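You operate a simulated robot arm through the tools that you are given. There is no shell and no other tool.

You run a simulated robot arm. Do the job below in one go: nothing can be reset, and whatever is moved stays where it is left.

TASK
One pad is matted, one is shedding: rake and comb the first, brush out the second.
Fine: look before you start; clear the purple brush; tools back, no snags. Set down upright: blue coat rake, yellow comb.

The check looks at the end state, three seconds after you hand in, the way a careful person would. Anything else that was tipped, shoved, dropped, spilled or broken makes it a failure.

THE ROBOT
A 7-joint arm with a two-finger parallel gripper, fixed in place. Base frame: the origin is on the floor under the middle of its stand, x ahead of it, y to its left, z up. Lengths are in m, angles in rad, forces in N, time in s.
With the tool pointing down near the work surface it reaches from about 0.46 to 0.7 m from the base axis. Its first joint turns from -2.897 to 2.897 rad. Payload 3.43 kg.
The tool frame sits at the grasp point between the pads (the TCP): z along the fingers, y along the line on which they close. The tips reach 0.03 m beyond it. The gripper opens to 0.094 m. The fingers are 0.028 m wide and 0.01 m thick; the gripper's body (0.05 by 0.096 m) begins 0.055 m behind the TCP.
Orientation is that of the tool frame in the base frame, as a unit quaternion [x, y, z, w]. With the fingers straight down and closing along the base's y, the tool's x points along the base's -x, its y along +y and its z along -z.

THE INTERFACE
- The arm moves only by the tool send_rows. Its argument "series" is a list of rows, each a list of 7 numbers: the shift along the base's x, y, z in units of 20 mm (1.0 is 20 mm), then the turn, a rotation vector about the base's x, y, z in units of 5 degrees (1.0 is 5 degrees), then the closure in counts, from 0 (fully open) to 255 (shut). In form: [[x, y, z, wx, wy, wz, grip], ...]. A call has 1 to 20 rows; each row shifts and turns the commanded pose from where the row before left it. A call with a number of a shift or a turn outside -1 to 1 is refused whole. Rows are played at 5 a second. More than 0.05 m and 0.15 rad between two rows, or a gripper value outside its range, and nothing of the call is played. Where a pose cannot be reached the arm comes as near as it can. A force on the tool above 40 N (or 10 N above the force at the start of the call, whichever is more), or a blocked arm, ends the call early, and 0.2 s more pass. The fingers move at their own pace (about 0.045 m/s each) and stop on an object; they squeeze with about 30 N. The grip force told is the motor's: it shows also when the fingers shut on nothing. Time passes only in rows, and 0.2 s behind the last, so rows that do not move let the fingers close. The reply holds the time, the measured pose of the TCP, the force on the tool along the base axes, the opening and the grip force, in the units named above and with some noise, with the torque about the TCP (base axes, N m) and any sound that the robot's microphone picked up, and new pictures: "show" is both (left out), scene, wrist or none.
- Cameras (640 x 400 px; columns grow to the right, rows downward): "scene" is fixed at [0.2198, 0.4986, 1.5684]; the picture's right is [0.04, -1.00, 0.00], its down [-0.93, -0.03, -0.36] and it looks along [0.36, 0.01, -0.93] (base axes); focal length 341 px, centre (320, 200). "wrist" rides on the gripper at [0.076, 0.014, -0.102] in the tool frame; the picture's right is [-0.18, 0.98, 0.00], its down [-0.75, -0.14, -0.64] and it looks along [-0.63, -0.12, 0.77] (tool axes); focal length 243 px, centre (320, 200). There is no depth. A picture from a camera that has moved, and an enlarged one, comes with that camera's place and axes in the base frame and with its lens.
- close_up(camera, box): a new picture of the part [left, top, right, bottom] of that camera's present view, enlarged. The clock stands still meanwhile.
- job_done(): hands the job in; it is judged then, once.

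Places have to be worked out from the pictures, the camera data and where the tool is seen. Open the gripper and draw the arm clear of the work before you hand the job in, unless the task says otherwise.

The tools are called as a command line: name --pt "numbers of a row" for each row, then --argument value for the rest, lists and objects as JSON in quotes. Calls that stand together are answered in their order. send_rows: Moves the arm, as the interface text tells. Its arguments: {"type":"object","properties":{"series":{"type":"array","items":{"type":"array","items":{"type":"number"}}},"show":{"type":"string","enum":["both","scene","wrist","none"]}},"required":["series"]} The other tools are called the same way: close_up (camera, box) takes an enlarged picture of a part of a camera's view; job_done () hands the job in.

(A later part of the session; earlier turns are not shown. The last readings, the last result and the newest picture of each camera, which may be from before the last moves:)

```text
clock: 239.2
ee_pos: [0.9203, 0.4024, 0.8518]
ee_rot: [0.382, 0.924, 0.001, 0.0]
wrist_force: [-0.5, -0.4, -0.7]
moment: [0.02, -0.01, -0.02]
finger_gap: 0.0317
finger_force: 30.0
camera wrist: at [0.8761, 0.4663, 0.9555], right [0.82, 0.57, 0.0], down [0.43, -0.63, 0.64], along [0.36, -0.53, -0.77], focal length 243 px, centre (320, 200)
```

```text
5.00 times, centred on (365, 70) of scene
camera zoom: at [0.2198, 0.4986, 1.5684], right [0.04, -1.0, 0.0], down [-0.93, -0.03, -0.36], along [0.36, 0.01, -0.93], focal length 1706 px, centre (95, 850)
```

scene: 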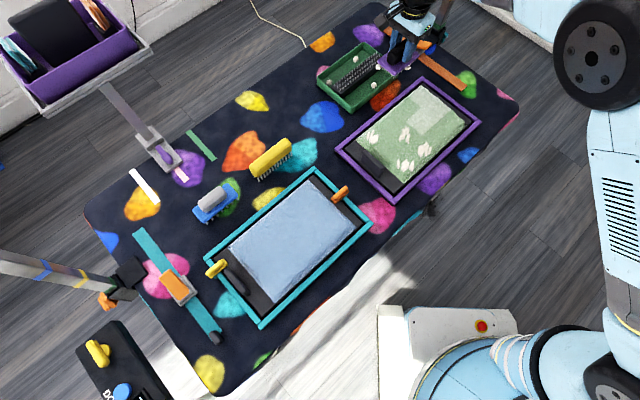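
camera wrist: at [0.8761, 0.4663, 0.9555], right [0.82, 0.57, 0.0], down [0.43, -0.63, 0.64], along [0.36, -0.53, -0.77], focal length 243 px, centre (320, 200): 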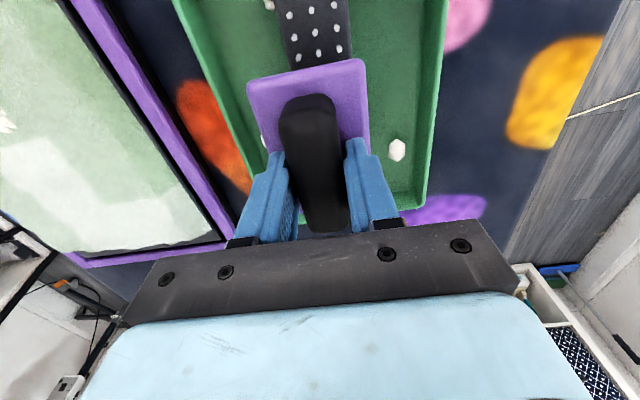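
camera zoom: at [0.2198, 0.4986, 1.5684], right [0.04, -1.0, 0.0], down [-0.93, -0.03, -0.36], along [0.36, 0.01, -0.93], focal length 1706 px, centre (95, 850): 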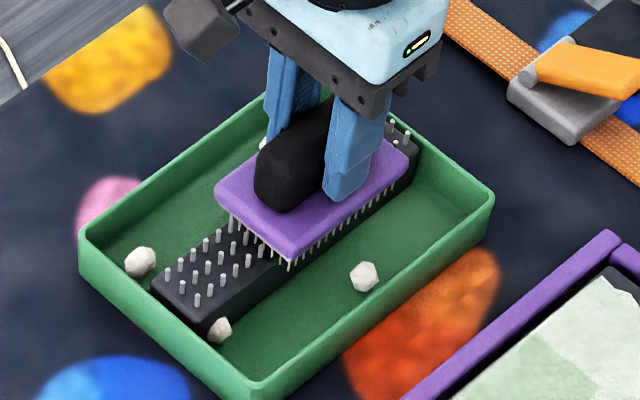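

The brush is clean and all clumps are in the tray. Next come the two tufts of the second column (F and G): I'll carry the brush over their lane, beyond F.

send_rows --pt "0 0 0.5 0 0 0 255" --pt "0 0 1 0 0 0 255" --pt "0 0 1 0 0 0 255" --pt "0 0 1 0 0 0 255" --pt "-0.929 -0.511 0 0 0 0 255" --pt "-0.929 -0.511 0 0 0 0 255" --pt "-0.929 -0.511 0 0 0 0 255" --pt "-0.929 -0.511 0 0 0 0 255" --pt "-0.929 -0.511 0 0 0 0 255" --pt "-0.929 -0.511 0 0 0 0 255" --pt "-0.929 -0.511 0 0 0 0 255" --pt "-0.929 -0.511 0 0 0 0 255" --pt "-0.929 -0.511 0 0 0 0 255" --pt "0 0 -1 0 0 0 255" --pt "0 0 -1 0 0 0 255" --pt "0 0 -1 0 0 0 255" --pt "0 0 -0.6 0 0 0 255" --pt "0 0 0 0 0 0 255" --show "both"

close_up --camera "scene" --box '[330, 70, 490, 210]'

```text
clock: 243.0
ee_pos: [0.752, 0.3105, 0.8489]
ee_rot: [0.382, 0.924, 0.0, 0.0]
wrist_force: [-0.3, -0.2, -1.4]
moment: [-0.02, 0.05, -0.02]
finger_gap: 0.0321
finger_force: 29.2
camera wrist: at [0.7079, 0.3742, 0.953], right [0.82, 0.57, 0.0], down [0.43, -0.63, 0.64], along [0.36, -0.53, -0.77], focal length 243 px, centre (320, 200)
```

scene: 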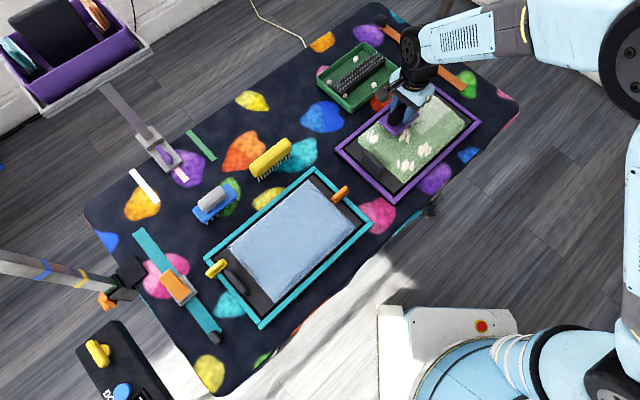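
wrist: 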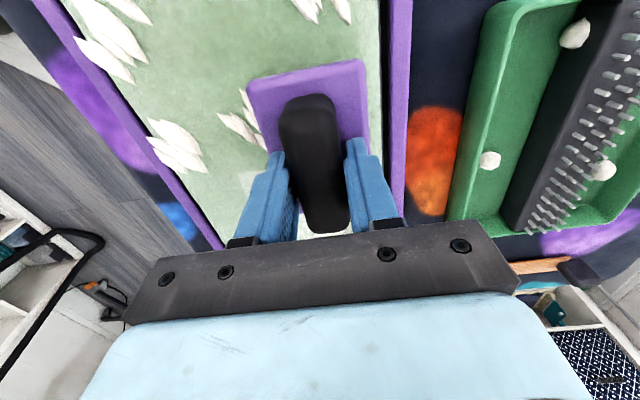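

```text
2.86 times, centred on (410, 140) of scene
camera zoom: at [0.2198, 0.4986, 1.5684], right [0.04, -1.0, 0.0], down [-0.93, -0.03, -0.36], along [0.36, 0.01, -0.93], focal length 975 px, centre (63, 371)
```

zoom: 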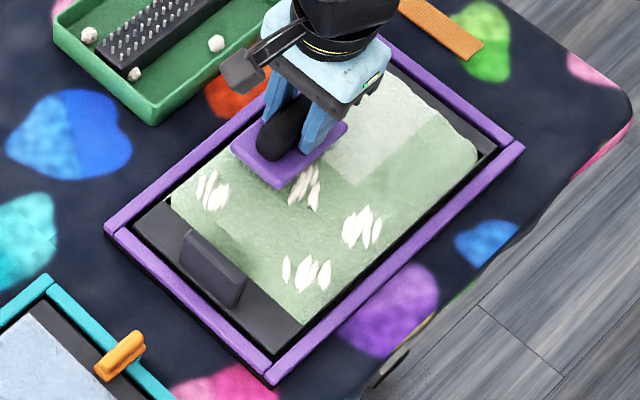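

The brush is over the far side of that lane, with F just ahead of it. I'll lower to a light contact.

send_rows --pt "0 0 -0.2 0 0 0 255" --pt "0 0 -0.1 0 0 0 255" --pt "0 0 0 0 0 0 255" --show "none"

send_rows --pt "0 0 -0.05 0 0 0 255" --pt "0 0 0 0 0 0 255" --show "none"

send_rows --pt "0 0 -0.04 0 0 0 255" --pt "0 0 0 0 0 0 255" --show "none"

```text
clock: 243.8
ee_pos: [0.7531, 0.311, 0.8446]
ee_rot: [0.382, 0.924, 0.001, 0.0]
wrist_force: [0.5, 0.1, -1.0]
moment: [-0.01, 0.02, 0.0]
finger_gap: 0.0319
finger_force: 29.9
```

```text
clock: 244.4
ee_pos: [0.7533, 0.3105, 0.8441]
ee_rot: [0.383, 0.924, 0.002, 0.0]
wrist_force: [-0.2, -0.5, -1.5]
moment: [-0.02, -0.01, -0.03]
finger_gap: 0.0316
finger_force: 29.9
```

```text
clock: 245.0
ee_pos: [0.7531, 0.3103, 0.8425]
ee_rot: [0.383, 0.924, 0.001, -0.001]
wrist_force: [-0.1, 0.3, -1.1]
moment: [0.02, -0.02, 0.04]
finger_gap: 0.0319
finger_force: 29.8
```

send_rows --pt "0 0 -0.05 0 0 0 255" --pt "0 0 0 0 0 0 255" --show "none"

send_rows --pt "0 0 -0.04 0 0 0 255" --pt "0 0 0 0 0 0 255" --show "none"

```text
clock: 245.6
ee_pos: [0.7525, 0.3113, 0.8412]
ee_rot: [0.383, 0.924, 0.002, -0.001]
wrist_force: [2.5, -1.0, 4.4]
moment: [-0.06, 0.05, 0.03]
finger_gap: 0.0319
finger_force: 29.7
```

```text
clock: 246.2
ee_pos: [0.7541, 0.311, 0.8408]
ee_rot: [0.383, 0.924, 0.002, 0.0]
wrist_force: [-0.4, -4.5, 12.4]
moment: [-0.11, 0.15, 0.02]
finger_gap: 0.032
finger_force: 29.9
```

Load is about 14 N. I'll pull toward me through F and G in checked stages.

send_rows --pt "-0.2 -0.2 0 0 0 0 255" --pt "-0.25 -0.25 0 0 0 0 255" --pt "-0.25 -0.25 0 0 0 0 255" --show "none"

send_rows --pt "-0.25 -0.25 0 0 0 0 255" --pt "-0.25 -0.25 0 0 0 0 255" --pt "-0.25 -0.25 0 0 0 0 255" --show "none"

close_up --camera "scene" --box '[330, 70, 490, 210]'

```text
clock: 247.0
ee_pos: [0.7385, 0.2984, 0.8424]
ee_rot: [0.383, 0.924, 0.001, 0.001]
wrist_force: [4.6, 5.7, 20.3]
moment: [0.14, 0.07, -0.01]
finger_gap: 0.0321
finger_force: 29.8
```

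```text
clock: 247.8
ee_pos: [0.7244, 0.282, 0.8408]
ee_rot: [0.382, 0.924, 0.001, 0.001]
wrist_force: [5.8, 5.7, 23.1]
moment: [0.06, -0.05, -0.01]
finger_gap: 0.0317
finger_force: 29.8
```

```text
2.86 times, centred on (410, 140) of scene
camera zoom: at [0.2198, 0.4986, 1.5684], right [0.04, -1.0, 0.0], down [-0.93, -0.03, -0.36], along [0.36, 0.01, -0.93], focal length 975 px, centre (63, 371)
```

zoom: 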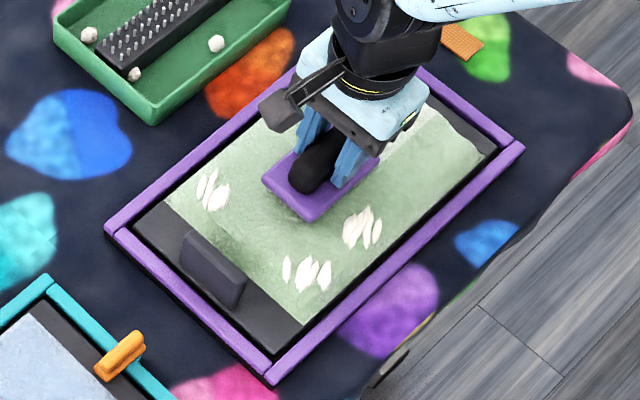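

Load is 24 N, so I ease 0.5 mm and continue through G to the near edge.

send_rows --pt "-0.2 -0.2 0.025 0 0 0 255" --pt "-0.25 -0.25 0 0 0 0 255" --pt "-0.25 -0.25 0 0 0 0 255" --show "none"

send_rows --pt "-0.25 -0.25 0.01 0 0 0 255" --pt "-0.25 -0.25 0 0 0 0 255" --pt "-0.25 -0.25 0 0 0 0 255" --show "none"

close_up --camera "scene" --box '[330, 70, 490, 210]'

close_up --camera "wrist" --box '[160, 0, 480, 240]'

```text
clock: 248.6
ee_pos: [0.7087, 0.2665, 0.8414]
ee_rot: [0.383, 0.924, 0.001, -0.001]
wrist_force: [2.4, 4.1, 13.7]
moment: [-0.12, -0.06, -0.02]
finger_gap: 0.0318
finger_force: 29.6
```

```text
clock: 249.4
ee_pos: [0.695, 0.2526, 0.8424]
ee_rot: [0.383, 0.924, 0.001, -0.001]
wrist_force: [1.2, 2.1, 9.3]
moment: [-0.1, 0.11, -0.02]
finger_gap: 0.0319
finger_force: 29.9
```

```text
2.86 times, centred on (410, 140) of scene
camera zoom: at [0.2198, 0.4986, 1.5684], right [0.04, -1.0, 0.0], down [-0.93, -0.03, -0.36], along [0.36, 0.01, -0.93], focal length 975 px, centre (63, 371)
```

zoom: 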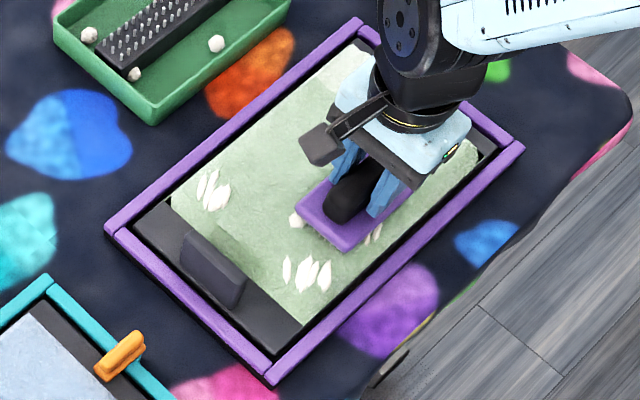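

```text
1.67 times, centred on (320, 120) of wrist
camera zoom: at [0.6502, 0.3158, 0.9449], right [0.82, 0.57, 0.0], down [0.43, -0.63, 0.64], along [0.36, -0.53, -0.77], focal length 404 px, centre (320, 333)
```

zoom: 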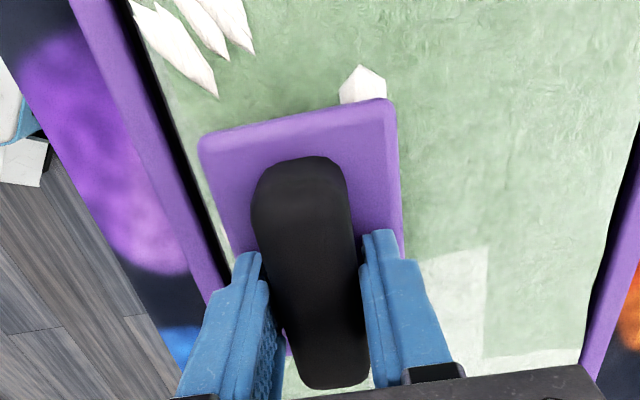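

F came out in a single pass (a clump now sits on the brush's end). I'll finish to the near edge for G.

send_rows --pt "-0.25 -0.25 0 0 0 0 255" --pt "-0.25 -0.25 0 0 0 0 255" --pt "0 0 0 0 0 0 255" --show "none"

close_up --camera "scene" --box '[380, 110, 450, 170]'

```text
clock: 250.2
ee_pos: [0.6839, 0.2428, 0.8415]
ee_rot: [0.382, 0.924, 0.001, 0.0]
wrist_force: [0.6, 2.2, 8.2]
moment: [-0.11, 0.08, -0.05]
finger_gap: 0.032
finger_force: 30.4
```

```text
6.67 times, centred on (415, 140) of scene
camera zoom: at [0.2198, 0.4986, 1.5684], right [0.04, -1.0, 0.0], down [-0.93, -0.03, -0.36], along [0.36, 0.01, -0.93], focal length 2275 px, centre (-313, 600)
```

zoom: 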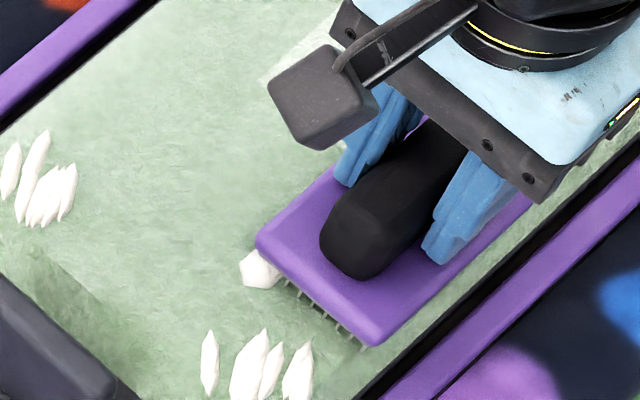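

I'll lift clear and step outward to see whether G is out.

send_rows --pt "0 0 0.6 0 0 0 255" --pt "0 0 0.8 0 0 0 255" --pt "0.9 0.9 0 0 0 0 255" --pt "0.9 0.9 0 0 0 0 255" --pt "0.9 0.9 0 0 0 0 255" --pt "0.9 0.9 0 0 0 0 255" --show "none"

close_up --camera "scene" --box '[330, 70, 490, 210]'

```text
clock: 251.6
ee_pos: [0.7574, 0.3151, 0.8697]
ee_rot: [0.383, 0.924, 0.002, 0.0]
wrist_force: [-0.4, -0.8, -0.5]
moment: [-0.01, 0.01, -0.02]
finger_gap: 0.032
finger_force: 30.0
```

```text
2.86 times, centred on (410, 140) of scene
camera zoom: at [0.2198, 0.4986, 1.5684], right [0.04, -1.0, 0.0], down [-0.93, -0.03, -0.36], along [0.36, 0.01, -0.93], focal length 975 px, centre (63, 371)
```

zoom: 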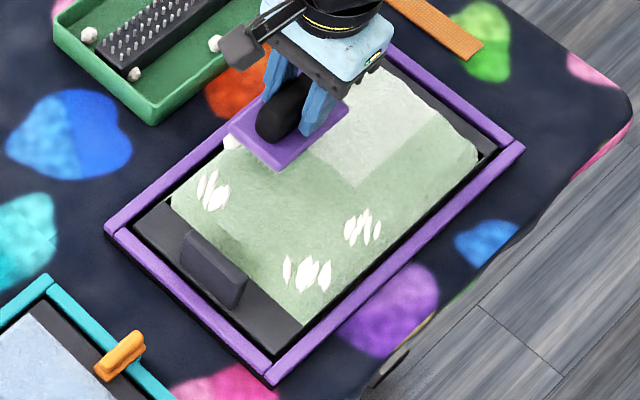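

G has only thinned and needs another short pass. I'll set down just outside it and stroke over the near row only, so the clean middle row isn't overworked.

send_rows --pt "-0.97 -0.97 0 0 0 0 255" --pt "-0.97 -0.97 0 0 0 0 255" --pt "-0.97 -0.97 0 0 0 0 255" --pt "0 0 -0.9 0 0 0 255" --pt "0 0 -0.35 0 0 0 255" --pt "0 0 0 0 0 0 255" --show "none"

send_rows --pt "0 0 -0.06 0 0 0 255" --pt "0 0 0 0 0 0 255" --show "none"

send_rows --pt "0 0 -0.05 0 0 0 255" --pt "0 0 0 0 0 0 255" --show "none"

```text
clock: 253.0
ee_pos: [0.6987, 0.2569, 0.8441]
ee_rot: [0.383, 0.924, 0.001, -0.001]
wrist_force: [0.0, -0.3, -0.6]
moment: [0.02, 0.01, 0.01]
finger_gap: 0.0319
finger_force: 29.9
```

```text
clock: 253.6
ee_pos: [0.6987, 0.2567, 0.8426]
ee_rot: [0.383, 0.924, 0.002, 0.0]
wrist_force: [0.7, -0.7, -1.0]
moment: [-0.04, 0.0, -0.01]
finger_gap: 0.0323
finger_force: 29.7
```

```text
clock: 254.2
ee_pos: [0.6986, 0.257, 0.8432]
ee_rot: [0.383, 0.924, 0.001, -0.001]
wrist_force: [0.2, -0.1, -1.0]
moment: [-0.01, -0.04, -0.02]
finger_gap: 0.0319
finger_force: 30.0
```

send_rows --pt "0 0 -0.05 0 0 0 255" --pt "0 0 0 0 0 0 255" --show "none"

send_rows --pt "0 0 -0.04 0 0 0 255" --pt "0 0 0 0 0 0 255" --show "none"

```text
clock: 254.8
ee_pos: [0.699, 0.2556, 0.8417]
ee_rot: [0.383, 0.924, 0.001, 0.001]
wrist_force: [-0.1, -1.0, 6.9]
moment: [-0.18, 0.15, -0.02]
finger_gap: 0.0317
finger_force: 30.0
```

```text
clock: 255.4
ee_pos: [0.6996, 0.2569, 0.8415]
ee_rot: [0.382, 0.924, 0.001, 0.001]
wrist_force: [-1.4, -0.7, 19.4]
moment: [-0.09, 0.24, 0.0]
finger_gap: 0.0319
finger_force: 30.0
```

The load is about 20 N; easing 0.4 mm, I pull over the near row, then push back the same short way.

send_rows --pt "-0.15 -0.15 0.02 0 0 0 255" --pt "-0.25 -0.25 0 0 0 0 255" --pt "-0.25 -0.25 0 0 0 0 255" --pt "-0.25 -0.25 0 0 0 0 255" --show "none"

close_up --camera "scene" --box '[380, 110, 450, 170]'

send_rows --pt "0.15 0.15 0 0 0 0 255" --pt "0.25 0.25 0 0 0 0 255" --pt "0.25 0.25 0 0 0 0 255" --pt "0.25 0.25 0 0 0 0 255" --show "none"

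close_up --camera "scene" --box '[330, 70, 490, 210]'

```text
clock: 256.4
ee_pos: [0.6812, 0.2394, 0.8415]
ee_rot: [0.382, 0.924, 0.002, 0.001]
wrist_force: [7.0, 7.9, 27.7]
moment: [0.12, 0.1, -0.06]
finger_gap: 0.0318
finger_force: 29.9
```

```text
6.67 times, centred on (415, 140) of scene
camera zoom: at [0.2198, 0.4986, 1.5684], right [0.04, -1.0, 0.0], down [-0.93, -0.03, -0.36], along [0.36, 0.01, -0.93], focal length 2275 px, centre (-313, 600)
```

zoom: 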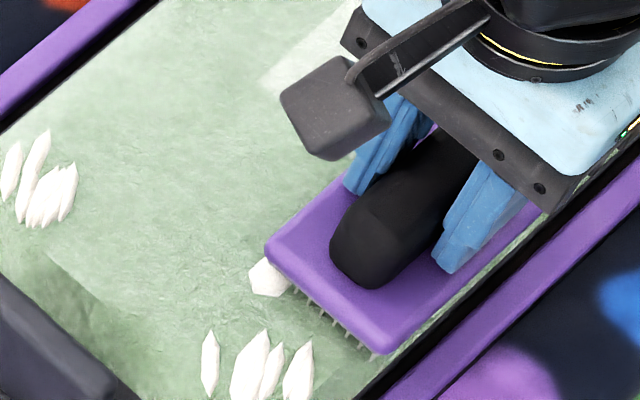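

```text
clock: 257.4
ee_pos: [0.6979, 0.2572, 0.8427]
ee_rot: [0.382, 0.924, 0.001, -0.001]
wrist_force: [-6.4, -8.3, 23.7]
moment: [-0.38, 0.28, 0.03]
finger_gap: 0.0319
finger_force: 30.0
```

```text
2.86 times, centred on (410, 140) of scene
camera zoom: at [0.2198, 0.4986, 1.5684], right [0.04, -1.0, 0.0], down [-0.93, -0.03, -0.36], along [0.36, 0.01, -0.93], focal length 975 px, centre (63, 371)
```

zoom: 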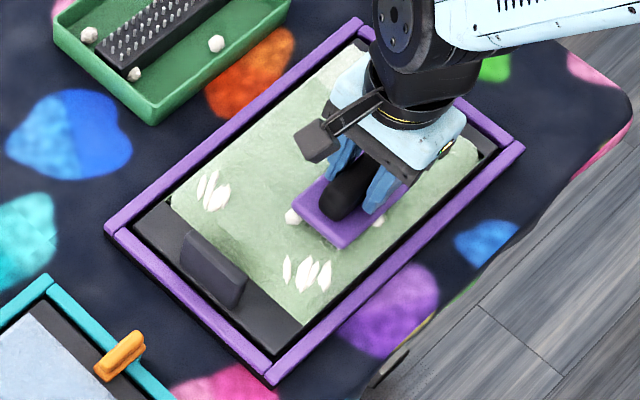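

G is out: two clumps are on the brush, and only E and H remain. I'll clear the brush once more.

send_rows --pt "0 0 0.6 0 0 0 255" --pt "0 0 1 0 0 0 255" --pt "0 0 1 0 0 0 255" --pt "0 0 1 0 0 0 255" --pt "0.96 0.61 0 0 0 0 255" --pt "0.96 0.61 0 0 0 0 255" --pt "0.96 0.61 0 0 0 0 255" --pt "0.96 0.61 0 0 0 0 255" --pt "0.96 0.61 0 0 0 0 255" --pt "0.96 0.61 0 0 0 0 255" --pt "0.96 0.61 0 0 0 0 255" --pt "0.96 0.61 0 0 0 0 255" --pt "0.96 0.61 0 0 0 0 255" --pt "0.96 0.61 0 0 0 0 255" --pt "0.96 0.61 0 0 0 0 255" --pt "0 0 -1 0 0 0 255" --pt "0 0 -1 0 0 0 255" --pt "0 0 -0.8 0 0 0 255" --pt "0 0 0 0 0 0 255" --show "none"

close_up --camera "scene" --box '[320, 30, 480, 170]'

```text
clock: 261.4
ee_pos: [0.9104, 0.3897, 0.8559]
ee_rot: [0.383, 0.924, 0.001, -0.001]
wrist_force: [-1.4, 0.3, -0.5]
moment: [-0.02, 0.0, -0.01]
finger_gap: 0.0319
finger_force: 30.1
```

```text
2.86 times, centred on (400, 100) of scene
camera zoom: at [0.2198, 0.4986, 1.5684], right [0.04, -1.0, 0.0], down [-0.93, -0.03, -0.36], along [0.36, 0.01, -0.93], focal length 975 px, centre (91, 486)
```

zoom: 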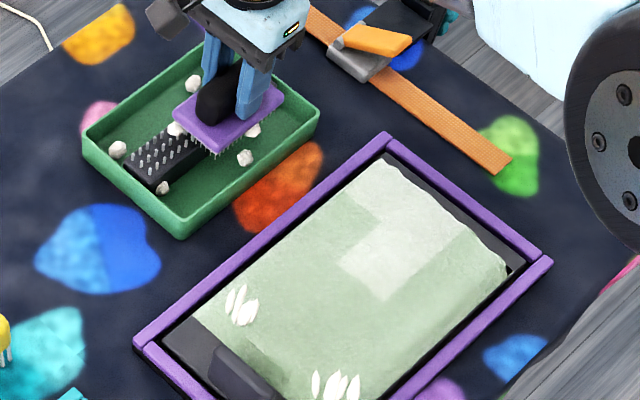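

Only E and H remain on the pad. I'm above the strip and will lower to the pins and stroke.

send_rows --pt "0 0 -0.15 0 0 0 255" --pt "0 0 0 0 0 0 255" --show "none"

send_rows --pt "0 0 -0.06 0 0 0 255" --pt "0 0 0 0 0 0 255" --show "none"

send_rows --pt "0 0 -0.04 0 0 0 255" --pt "0 0 0 0 0 0 255" --show "none"

```text
clock: 262.0
ee_pos: [0.9116, 0.3917, 0.8539]
ee_rot: [0.382, 0.924, 0.001, -0.001]
wrist_force: [-1.0, 0.3, -0.7]
moment: [0.01, 0.0, 0.01]
finger_gap: 0.0318
finger_force: 29.7
```

```text
clock: 262.6
ee_pos: [0.9113, 0.3906, 0.853]
ee_rot: [0.382, 0.924, 0.001, 0.0]
wrist_force: [-0.8, -0.1, -1.4]
moment: [-0.01, -0.01, 0.01]
finger_gap: 0.0319
finger_force: 29.8
```

```text
clock: 263.2
ee_pos: [0.9095, 0.3906, 0.853]
ee_rot: [0.383, 0.924, 0.001, -0.001]
wrist_force: [-1.0, 0.1, -1.1]
moment: [0.02, 0.04, -0.02]
finger_gap: 0.0315
finger_force: 29.8
```

send_rows --pt "0 0 -0.05 0 0 0 255" --pt "0 0 0 0 0 0 255" --show "none"

send_rows --pt "0 0 -0.05 0 0 0 255" --pt "0 0 0 0 0 0 255" --show "none"

```text
clock: 263.8
ee_pos: [0.9106, 0.3904, 0.8519]
ee_rot: [0.382, 0.924, 0.001, 0.0]
wrist_force: [-0.9, -0.4, 3.5]
moment: [-0.08, -0.06, -0.01]
finger_gap: 0.0319
finger_force: 30.2
```

```text
clock: 264.4
ee_pos: [0.9111, 0.3914, 0.8509]
ee_rot: [0.383, 0.924, 0.002, 0.001]
wrist_force: [-0.1, -2.3, 14.7]
moment: [0.12, 0.06, 0.03]
finger_gap: 0.032
finger_force: 29.8
```

In contact at about 15 N; stroking outward and back across the strip.

send_rows --pt "0.14 0.14 0.015 0 0 0 255" --pt "0.14 0.14 0 0 0 0 255" --pt "0.14 0.14 0 0 0 0 255" --pt "0.14 0.14 0 0 0 0 255" --pt "0.14 0.14 0 0 0 0 255" --show "none"

send_rows --pt "0.14 0.14 0 0 0 0 255" --pt "0.14 0.14 0 0 0 0 255" --pt "0.14 0.14 0 0 0 0 255" --pt "0.14 0.14 0 0 0 0 255" --pt "0.14 0.14 0 0 0 0 255" --show "none"

send_rows --pt "-0.14 -0.14 0.02 0 0 0 255" --pt "-0.14 -0.14 0 0 0 0 255" --pt "-0.14 -0.14 0 0 0 0 255" --pt "-0.14 -0.14 0 0 0 0 255" --pt "-0.14 -0.14 0 0 0 0 255" --pt "-0.14 -0.14 0 0 0 0 255" --show "wrist"

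close_up --camera "scene" --box '[320, 30, 410, 110]'

```text
clock: 265.6
ee_pos: [0.9237, 0.4051, 0.8504]
ee_rot: [0.383, 0.924, 0.001, 0.0]
wrist_force: [-4.8, -4.5, 17.5]
moment: [-0.25, 0.13, -0.02]
finger_gap: 0.0319
finger_force: 30.5
```

```text
clock: 266.8
ee_pos: [0.9383, 0.4193, 0.8518]
ee_rot: [0.382, 0.924, 0.001, 0.0]
wrist_force: [-2.7, -4.3, 16.1]
moment: [-0.34, 0.25, -0.01]
finger_gap: 0.0318
finger_force: 30.1
```

```text
clock: 268.2
ee_pos: [0.921, 0.4022, 0.8519]
ee_rot: [0.383, 0.924, 0.002, 0.0]
wrist_force: [3.5, 4.3, 18.7]
moment: [0.13, -0.11, 0.0]
finger_gap: 0.0317
finger_force: 30.0
camera wrist: at [0.877, 0.4654, 0.9548], right [0.82, 0.57, 0.0], down [0.43, -0.63, 0.64], along [0.36, -0.53, -0.77], focal length 243 px, centre (320, 200)
```

wrist: 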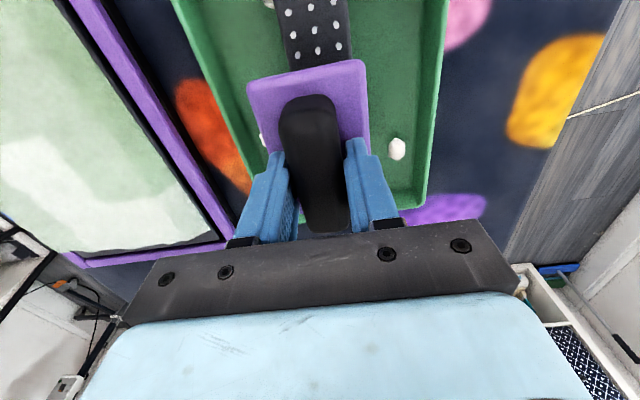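

```text
5.00 times, centred on (365, 70) of scene
camera zoom: at [0.2198, 0.4986, 1.5684], right [0.04, -1.0, 0.0], down [-0.93, -0.03, -0.36], along [0.36, 0.01, -0.93], focal length 1706 px, centre (95, 850)
```

zoom: 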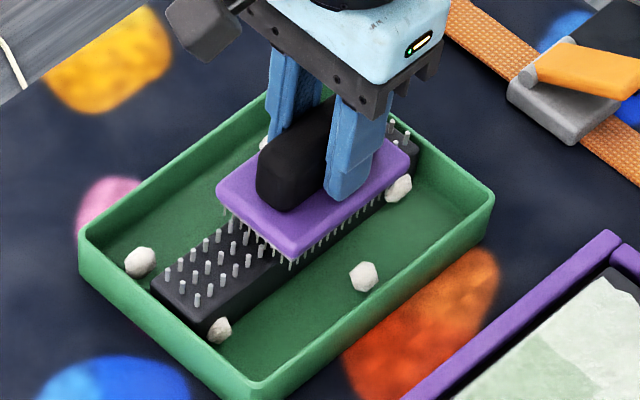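

I see a clump by the near end of the strip. I'll lift the brush to check whether it's in the tray or still on the bristles.

send_rows --pt "0 0 0.5 0 0 0 255" --pt "0 0 1 0 0 0 255" --pt "0 0 1 0 0 0 255" --pt "0 0 1 0 0 0 255" --show "none"

close_up --camera "scene" --box '[320, 20, 420, 110]'

```text
clock: 269.2
ee_pos: [0.9211, 0.4011, 0.92]
ee_rot: [0.383, 0.924, 0.001, -0.001]
wrist_force: [-0.4, -0.6, -1.6]
moment: [-0.01, 0.02, 0.03]
finger_gap: 0.0323
finger_force: 30.1
```

```text
4.44 times, centred on (370, 65) of scene
camera zoom: at [0.2198, 0.4986, 1.5684], right [0.04, -1.0, 0.0], down [-0.93, -0.03, -0.36], along [0.36, 0.01, -0.93], focal length 1517 px, centre (98, 800)
```

zoom: 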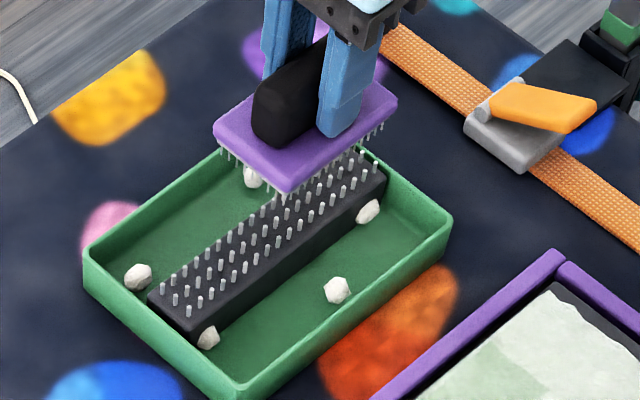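

The brush is clean and every clump is in the tray. Now E, at the far corner on the bar side: I'll carry the brush there, keeping its end about 2 cm short of the dark bar.

send_rows --pt "-0.918 -0.26 0 0 0 0 255" --pt "-0.918 -0.26 0 0 0 0 255" --pt "-0.918 -0.26 0 0 0 0 255" --pt "-0.918 -0.26 0 0 0 0 255" --pt "-0.918 -0.26 0 0 0 0 255" --pt "-0.918 -0.26 0 0 0 0 255" --pt "-0.918 -0.26 0 0 0 0 255" --pt "-0.918 -0.26 0 0 0 0 255" --pt "-0.918 -0.26 0 0 0 0 255" --pt "-0.918 -0.26 0 0 0 0 255" --pt "-0.918 -0.26 0 0 0 0 255" --pt "-0.918 -0.26 0 0 0 0 255" --pt "0 0 -0.9 0 0 0 255" --pt "0 0 -0.9 0 0 0 255" --pt "0 0 -0.9 0 0 0 255" --pt "0 0 -0.9 0 0 0 255" --pt "0 0 0 0 0 0 255" --show "both"

close_up --camera "scene" --box '[330, 90, 440, 190]'

close_up --camera "wrist" --box '[160, 0, 480, 240]'

```text
clock: 272.8
ee_pos: [0.7003, 0.3394, 0.8479]
ee_rot: [0.383, 0.924, 0.001, 0.0]
wrist_force: [-0.7, 0.2, -1.1]
moment: [0.01, -0.03, 0.0]
finger_gap: 0.0319
finger_force: 29.8
camera wrist: at [0.6564, 0.4033, 0.9516], right [0.82, 0.57, 0.0], down [0.43, -0.63, 0.64], along [0.36, -0.53, -0.77], focal length 243 px, centre (320, 200)
```

scene: 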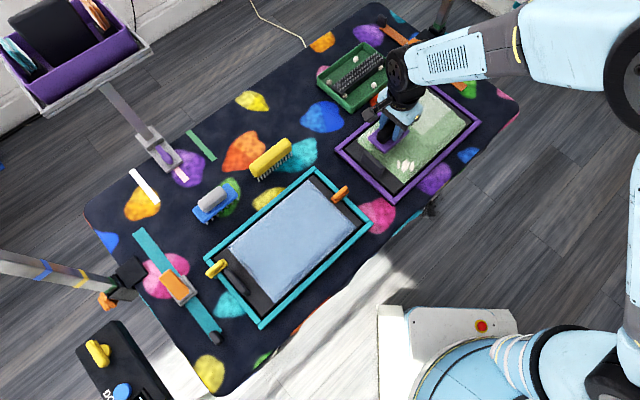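
wrist: 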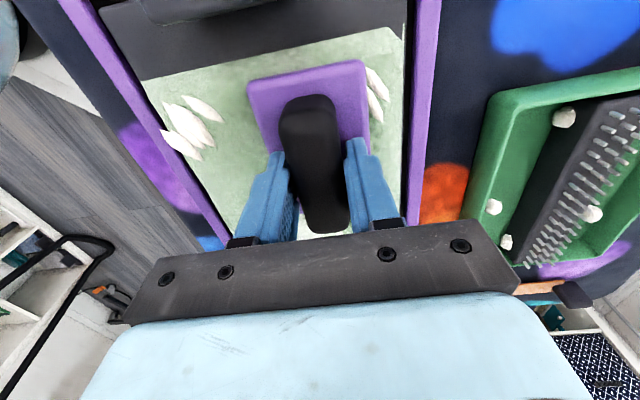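

```text
4.00 times, centred on (385, 140) of scene
camera zoom: at [0.2198, 0.4986, 1.5684], right [0.04, -1.0, 0.0], down [-0.93, -0.03, -0.36], along [0.36, 0.01, -0.93], focal length 1365 px, centre (60, 440)
```

zoom: 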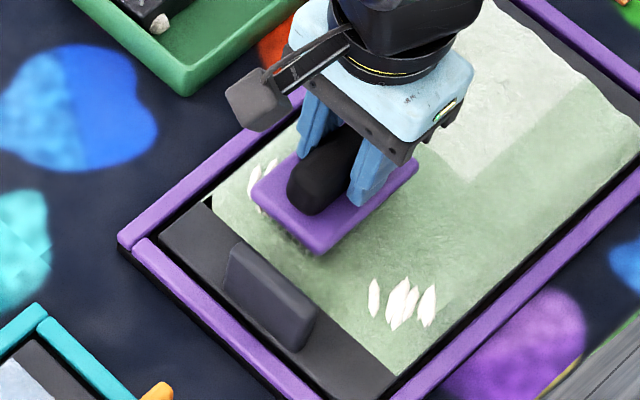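

```text
1.67 times, centred on (320, 120) of wrist
camera zoom: at [0.6564, 0.4033, 0.9516], right [0.82, 0.57, 0.0], down [0.43, -0.63, 0.64], along [0.36, -0.53, -0.77], focal length 404 px, centre (320, 333)
```

zoom: 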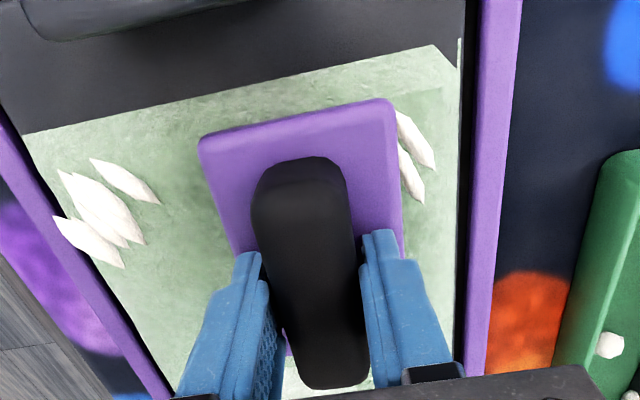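

E lies just beyond the brush's outer edge and H is on the near row. I'll lower to contact and push across E.

send_rows --pt "0 0 -0.2 0 0 0 255" --pt "0 0 -0.05 0 0 0 255" --pt "0 0 0 0 0 0 255" --show "none"

send_rows --pt "0 0 -0.05 0 0 0 255" --pt "0 0 0 0 0 0 255" --show "none"

send_rows --pt "0 0 -0.05 0 0 0 255" --pt "0 0 0 0 0 0 255" --show "none"

```text
clock: 273.6
ee_pos: [0.7009, 0.3404, 0.8431]
ee_rot: [0.382, 0.924, 0.001, 0.0]
wrist_force: [-0.1, 0.5, -1.6]
moment: [-0.02, 0.01, 0.02]
finger_gap: 0.032
finger_force: 29.9
```

```text
clock: 274.2
ee_pos: [0.7013, 0.3394, 0.8425]
ee_rot: [0.382, 0.924, 0.001, -0.001]
wrist_force: [-0.1, -0.8, -1.8]
moment: [0.01, -0.04, -0.01]
finger_gap: 0.0319
finger_force: 29.8
```

```text
clock: 274.8
ee_pos: [0.7012, 0.341, 0.842]
ee_rot: [0.383, 0.924, 0.001, 0.0]
wrist_force: [0.6, -0.6, 2.4]
moment: [-0.14, 0.02, -0.01]
finger_gap: 0.0319
finger_force: 29.8
```

Light contact now. I'll lower 0.6 mm more and push outward over E, then pull back the same short way.

send_rows --pt "0.1 0.1 -0.03 0 0 0 255" --pt "0.25 0.25 0 0 0 0 255" --pt "0.25 0.25 0 0 0 0 255" --pt "0.25 0.25 0 0 0 0 255" --show "none"

send_rows --pt "-0.15 -0.15 0 0 0 0 255" --pt "-0.25 -0.25 0 0 0 0 255" --pt "-0.25 -0.25 0 0 0 0 255" --pt "-0.25 -0.25 0 0 0 0 255" --show "none"

close_up --camera "scene" --box '[330, 90, 440, 190]'

close_up --camera "wrist" --box '[160, 0, 480, 240]'

```text
clock: 275.8
ee_pos: [0.7177, 0.3569, 0.8418]
ee_rot: [0.383, 0.924, 0.001, -0.001]
wrist_force: [-3.7, -5.4, 13.6]
moment: [-0.24, 0.08, 0.0]
finger_gap: 0.032
finger_force: 30.2
```

```text
clock: 276.8
ee_pos: [0.6985, 0.3388, 0.8408]
ee_rot: [0.383, 0.924, 0.001, -0.001]
wrist_force: [2.9, 2.9, 14.3]
moment: [0.01, -0.02, 0.02]
finger_gap: 0.032
finger_force: 30.1
```

```text
4.00 times, centred on (385, 140) of scene
camera zoom: at [0.2198, 0.4986, 1.5684], right [0.04, -1.0, 0.0], down [-0.93, -0.03, -0.36], along [0.36, 0.01, -0.93], focal length 1365 px, centre (60, 440)
```

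zoom: 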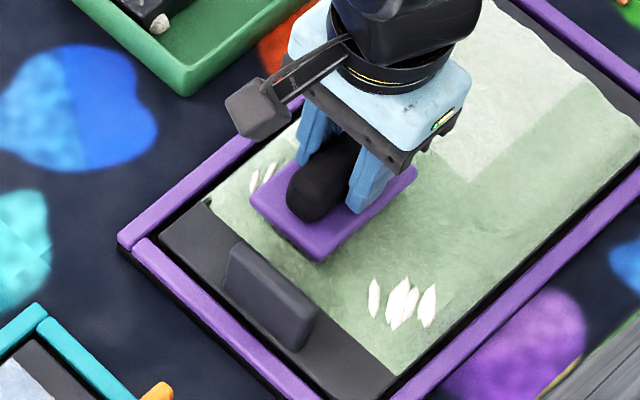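

```text
1.67 times, centred on (320, 120) of wrist
camera zoom: at [0.6553, 0.4027, 0.9448], right [0.83, 0.56, 0.0], down [0.43, -0.63, 0.64], along [0.36, -0.53, -0.77], focal length 404 px, centre (320, 333)
```

zoom: 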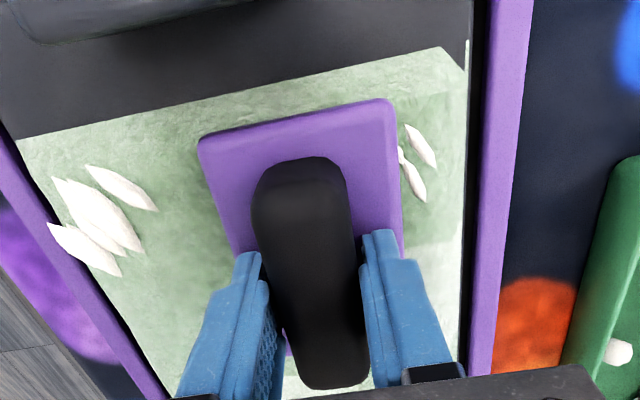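

E is thinning and the adjoining plain cell has turned pale too. That suggests paleness is simply the fully brushed-out state, since plain cells reach it after ordinary passes. I'll push over E again, then draw the whole lane back through H.

send_rows --pt "0.15 0.15 0 0 0 0 255" --pt "0.25 0.25 0 0 0 0 255" --pt "0.25 0.25 0 0 0 0 255" --pt "0.25 0.25 0 0 0 0 255" --show "none"

send_rows --pt "-0.15 -0.15 0.01 0 0 0 255" --pt "-0.25 -0.25 0 0 0 0 255" --pt "-0.25 -0.25 0 0 0 0 255" --pt "-0.25 -0.25 0 0 0 0 255" --show "none"

close_up --camera "scene" --box '[330, 90, 440, 190]'

close_up --camera "wrist" --box '[160, 0, 480, 240]'

```text
clock: 277.8
ee_pos: [0.7156, 0.3569, 0.842]
ee_rot: [0.382, 0.924, 0.001, -0.001]
wrist_force: [-4.7, -4.6, 13.7]
moment: [-0.28, 0.2, 0.01]
finger_gap: 0.0321
finger_force: 30.1
```

```text
clock: 278.8
ee_pos: [0.6985, 0.3397, 0.8408]
ee_rot: [0.383, 0.924, 0.001, -0.001]
wrist_force: [-0.3, 1.6, 5.5]
moment: [-0.1, -0.02, 0.0]
finger_gap: 0.032
finger_force: 30.0
```

```text
4.00 times, centred on (385, 140) of scene
camera zoom: at [0.2198, 0.4986, 1.5684], right [0.04, -1.0, 0.0], down [-0.93, -0.03, -0.36], along [0.36, 0.01, -0.93], focal length 1365 px, centre (60, 440)
```

zoom: 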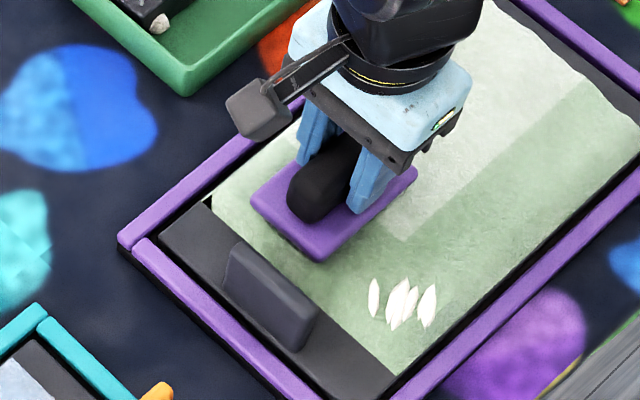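

```text
1.67 times, centred on (320, 120) of wrist
camera zoom: at [0.6549, 0.4023, 0.9449], right [0.82, 0.57, 0.0], down [0.43, -0.63, 0.64], along [0.36, -0.53, -0.77], focal length 404 px, centre (320, 333)
```

zoom: 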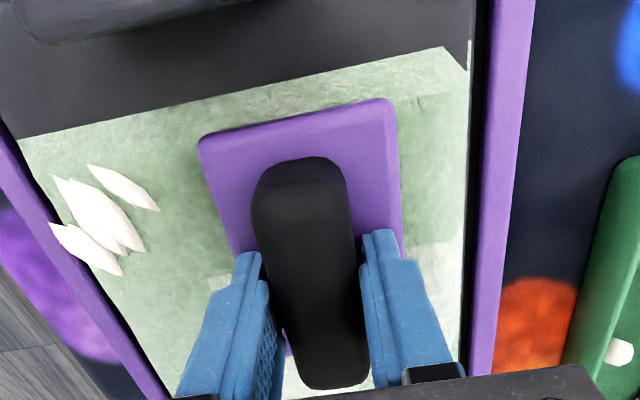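

E is out. Now I'll draw the brush on toward me over H.

send_rows --pt "-0.2 -0.2 -0.015 0 0 0 255" --pt "-0.25 -0.25 0 0 0 0 255" --pt "-0.25 -0.25 0 0 0 0 255" --pt "-0.25 -0.25 0 0 0 0 255" --show "none"

send_rows --pt "-0.25 -0.25 0 0 0 0 255" --pt "-0.25 -0.25 0 0 0 0 255" --pt "-0.25 -0.25 0 0 0 0 255" --show "none"

send_rows --pt "-0.25 -0.25 0 0 0 0 255" --pt "-0.25 -0.25 0 0 0 0 255" --pt "-0.25 -0.25 0 0 0 0 255" --show "none"

close_up --camera "scene" --box '[340, 90, 470, 200]'

```text
clock: 279.8
ee_pos: [0.6814, 0.3209, 0.842]
ee_rot: [0.382, 0.924, 0.002, 0.001]
wrist_force: [4.1, 4.6, 18.8]
moment: [0.01, 0.08, -0.05]
finger_gap: 0.0317
finger_force: 30.0
```

```text
clock: 280.6
ee_pos: [0.666, 0.3048, 0.8414]
ee_rot: [0.382, 0.924, 0.003, 0.001]
wrist_force: [8.2, 7.9, 34.7]
moment: [0.07, 0.05, -0.04]
finger_gap: 0.0319
finger_force: 29.9
```

```text
clock: 281.4
ee_pos: [0.6496, 0.2903, 0.8411]
ee_rot: [0.383, 0.924, 0.001, 0.001]
wrist_force: [7.5, 6.9, 30.5]
moment: [0.05, -0.23, -0.01]
finger_gap: 0.0319
finger_force: 30.1
```

```text
3.64 times, centred on (405, 145) of scene
camera zoom: at [0.2198, 0.4986, 1.5684], right [0.04, -1.0, 0.0], down [-0.93, -0.03, -0.36], along [0.36, 0.01, -0.93], focal length 1241 px, centre (11, 400)
```

zoom: 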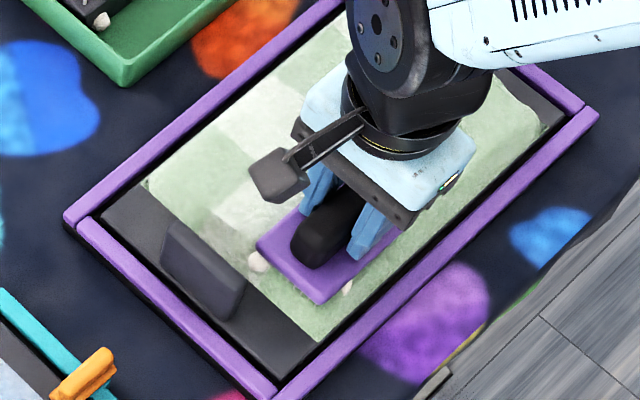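

The load rose to over 30 N, too much. I'll ease 0.8 mm, finish the short way over H, then lift and look.

send_rows --pt "0 0 0.045 0 0 0 255" --pt "-0.2 -0.2 0 0 0 0 255" --pt "-0.2 -0.2 0 0 0 0 255" --show "none"

send_rows --pt "0.2 0.2 0 0 0 0 255" --pt "0.2 0.2 0 0 0 0 255" --pt "0 0 0.8 0 0 0 255" --pt "0 0 1 0 0 0 255" --pt "0 0 1 0 0 0 255" --pt "0 0 1 0 0 0 255" --pt "0.9 0.9 0 0 0 0 255" --pt "0.9 0.9 0 0 0 0 255" --pt "0.9 0.9 0 0 0 0 255" --pt "0.9 0.9 0 0 0 0 255" --pt "0.9 0.9 0 0 0 0 255" --pt "0.9 0.9 0 0 0 0 255" --pt "0.9 0.9 0 0 0 0 255" --pt "0.9 0.9 0 0 0 0 255" --show "both"

close_up --camera "scene" --box '[330, 70, 490, 210]'

```text
clock: 282.2
ee_pos: [0.6424, 0.2823, 0.8417]
ee_rot: [0.383, 0.924, 0.001, -0.001]
wrist_force: [0.1, 3.1, 9.3]
moment: [-0.16, -0.16, 0.04]
finger_gap: 0.032
finger_force: 30.5
```

```text
clock: 285.2
ee_pos: [0.7942, 0.4359, 0.9189]
ee_rot: [0.383, 0.924, 0.002, 0.001]
wrist_force: [-0.2, -0.5, -0.3]
moment: [0.02, -0.02, -0.01]
finger_gap: 0.0319
finger_force: 30.0
camera wrist: at [0.7511, 0.4988, 1.0218], right [0.82, 0.57, 0.0], down [0.43, -0.63, 0.64], along [0.36, -0.53, -0.77], focal length 243 px, centre (320, 200)
```

scene: 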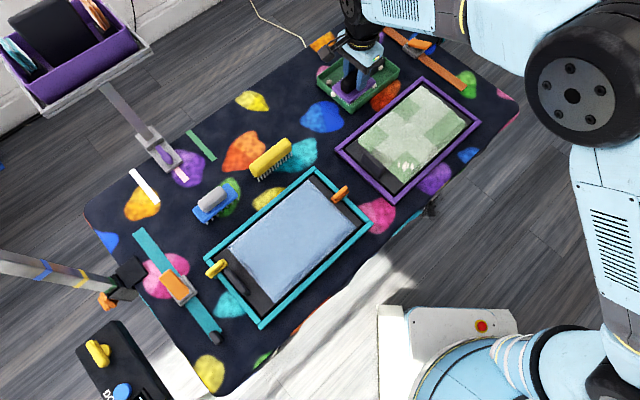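
wrist: 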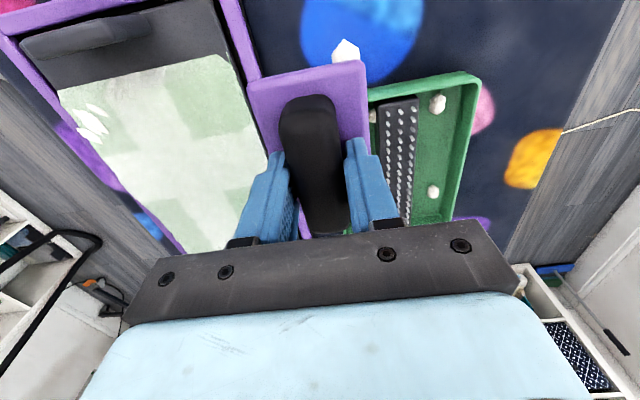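

```text
2.86 times, centred on (410, 140) of scene
camera zoom: at [0.2198, 0.4986, 1.5684], right [0.04, -1.0, 0.0], down [-0.93, -0.03, -0.36], along [0.36, 0.01, -0.93], focal length 975 px, centre (63, 371)
```

zoom: 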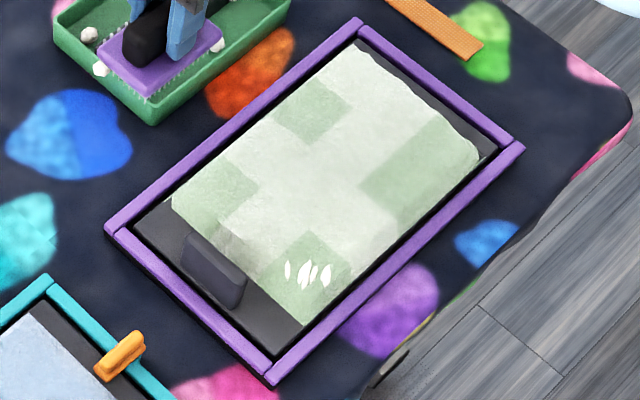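

The brushed region is turning uniformly pale as cells finish; only a thin remnant of H and a few still-green cells remain. The brush carries clumps again, so I'll clear it first.

send_rows --pt "0.969 -0.374 0 0 0 0 255" --pt "0.969 -0.374 0 0 0 0 255" --pt "0.969 -0.374 0 0 0 0 255" --pt "0.969 -0.374 0 0 0 0 255" --pt "0.969 -0.374 0 0 0 0 255" --pt "0.969 -0.374 0 0 0 0 255" --pt "0 0 -1 0 0 0 255" --pt "0 0 -1 0 0 0 255" --pt "0 0 -1 0 0 0 255" --pt "0 0 -0.2 0 0 0 255" --pt "0 0 0 0 0 0 255" --show "none"

send_rows --pt "0 0 -0.08 0 0 0 255" --pt "0 0 0 0 0 0 255" --show "none"

close_up --camera "scene" --box '[320, 20, 420, 110]'

```text
clock: 287.6
ee_pos: [0.9112, 0.39, 0.8534]
ee_rot: [0.383, 0.924, 0.002, -0.001]
wrist_force: [0.0, -0.2, -0.7]
moment: [0.05, -0.02, -0.03]
finger_gap: 0.0319
finger_force: 30.1
```

```text
clock: 288.2
ee_pos: [0.9106, 0.3887, 0.8511]
ee_rot: [0.383, 0.924, 0.001, 0.0]
wrist_force: [-1.0, 0.4, -2.0]
moment: [0.01, 0.0, -0.01]
finger_gap: 0.032
finger_force: 29.7
```

```text
4.44 times, centred on (370, 65) of scene
camera zoom: at [0.2198, 0.4986, 1.5684], right [0.04, -1.0, 0.0], down [-0.93, -0.03, -0.36], along [0.36, 0.01, -0.93], focal length 1517 px, centre (98, 800)
```

zoom: 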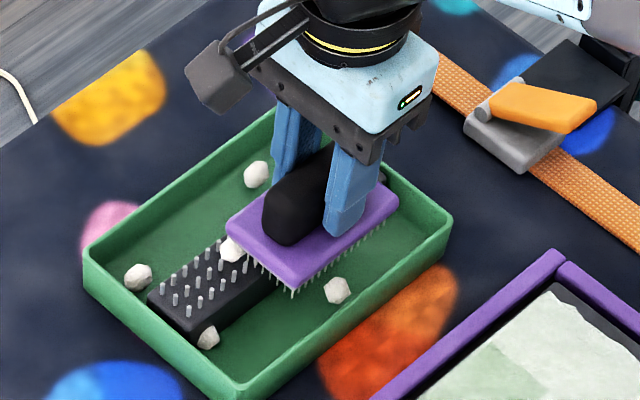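

send_rows --pt "0 0 -0.05 0 0 0 255" --pt "0 0 0 0 0 0 255" --show "none"

send_rows --pt "0 0 -0.04 0 0 0 255" --pt "0 0 0 0 0 0 255" --show "none"

```text
clock: 288.8
ee_pos: [0.9107, 0.3883, 0.8516]
ee_rot: [0.383, 0.924, 0.002, 0.0]
wrist_force: [-0.8, -0.2, 5.4]
moment: [0.01, 0.03, 0.07]
finger_gap: 0.032
finger_force: 30.3
```

```text
clock: 289.4
ee_pos: [0.9113, 0.39, 0.8532]
ee_rot: [0.383, 0.924, 0.002, 0.001]
wrist_force: [1.0, -2.1, 13.7]
moment: [0.13, 0.07, 0.03]
finger_gap: 0.032
finger_force: 30.0
```

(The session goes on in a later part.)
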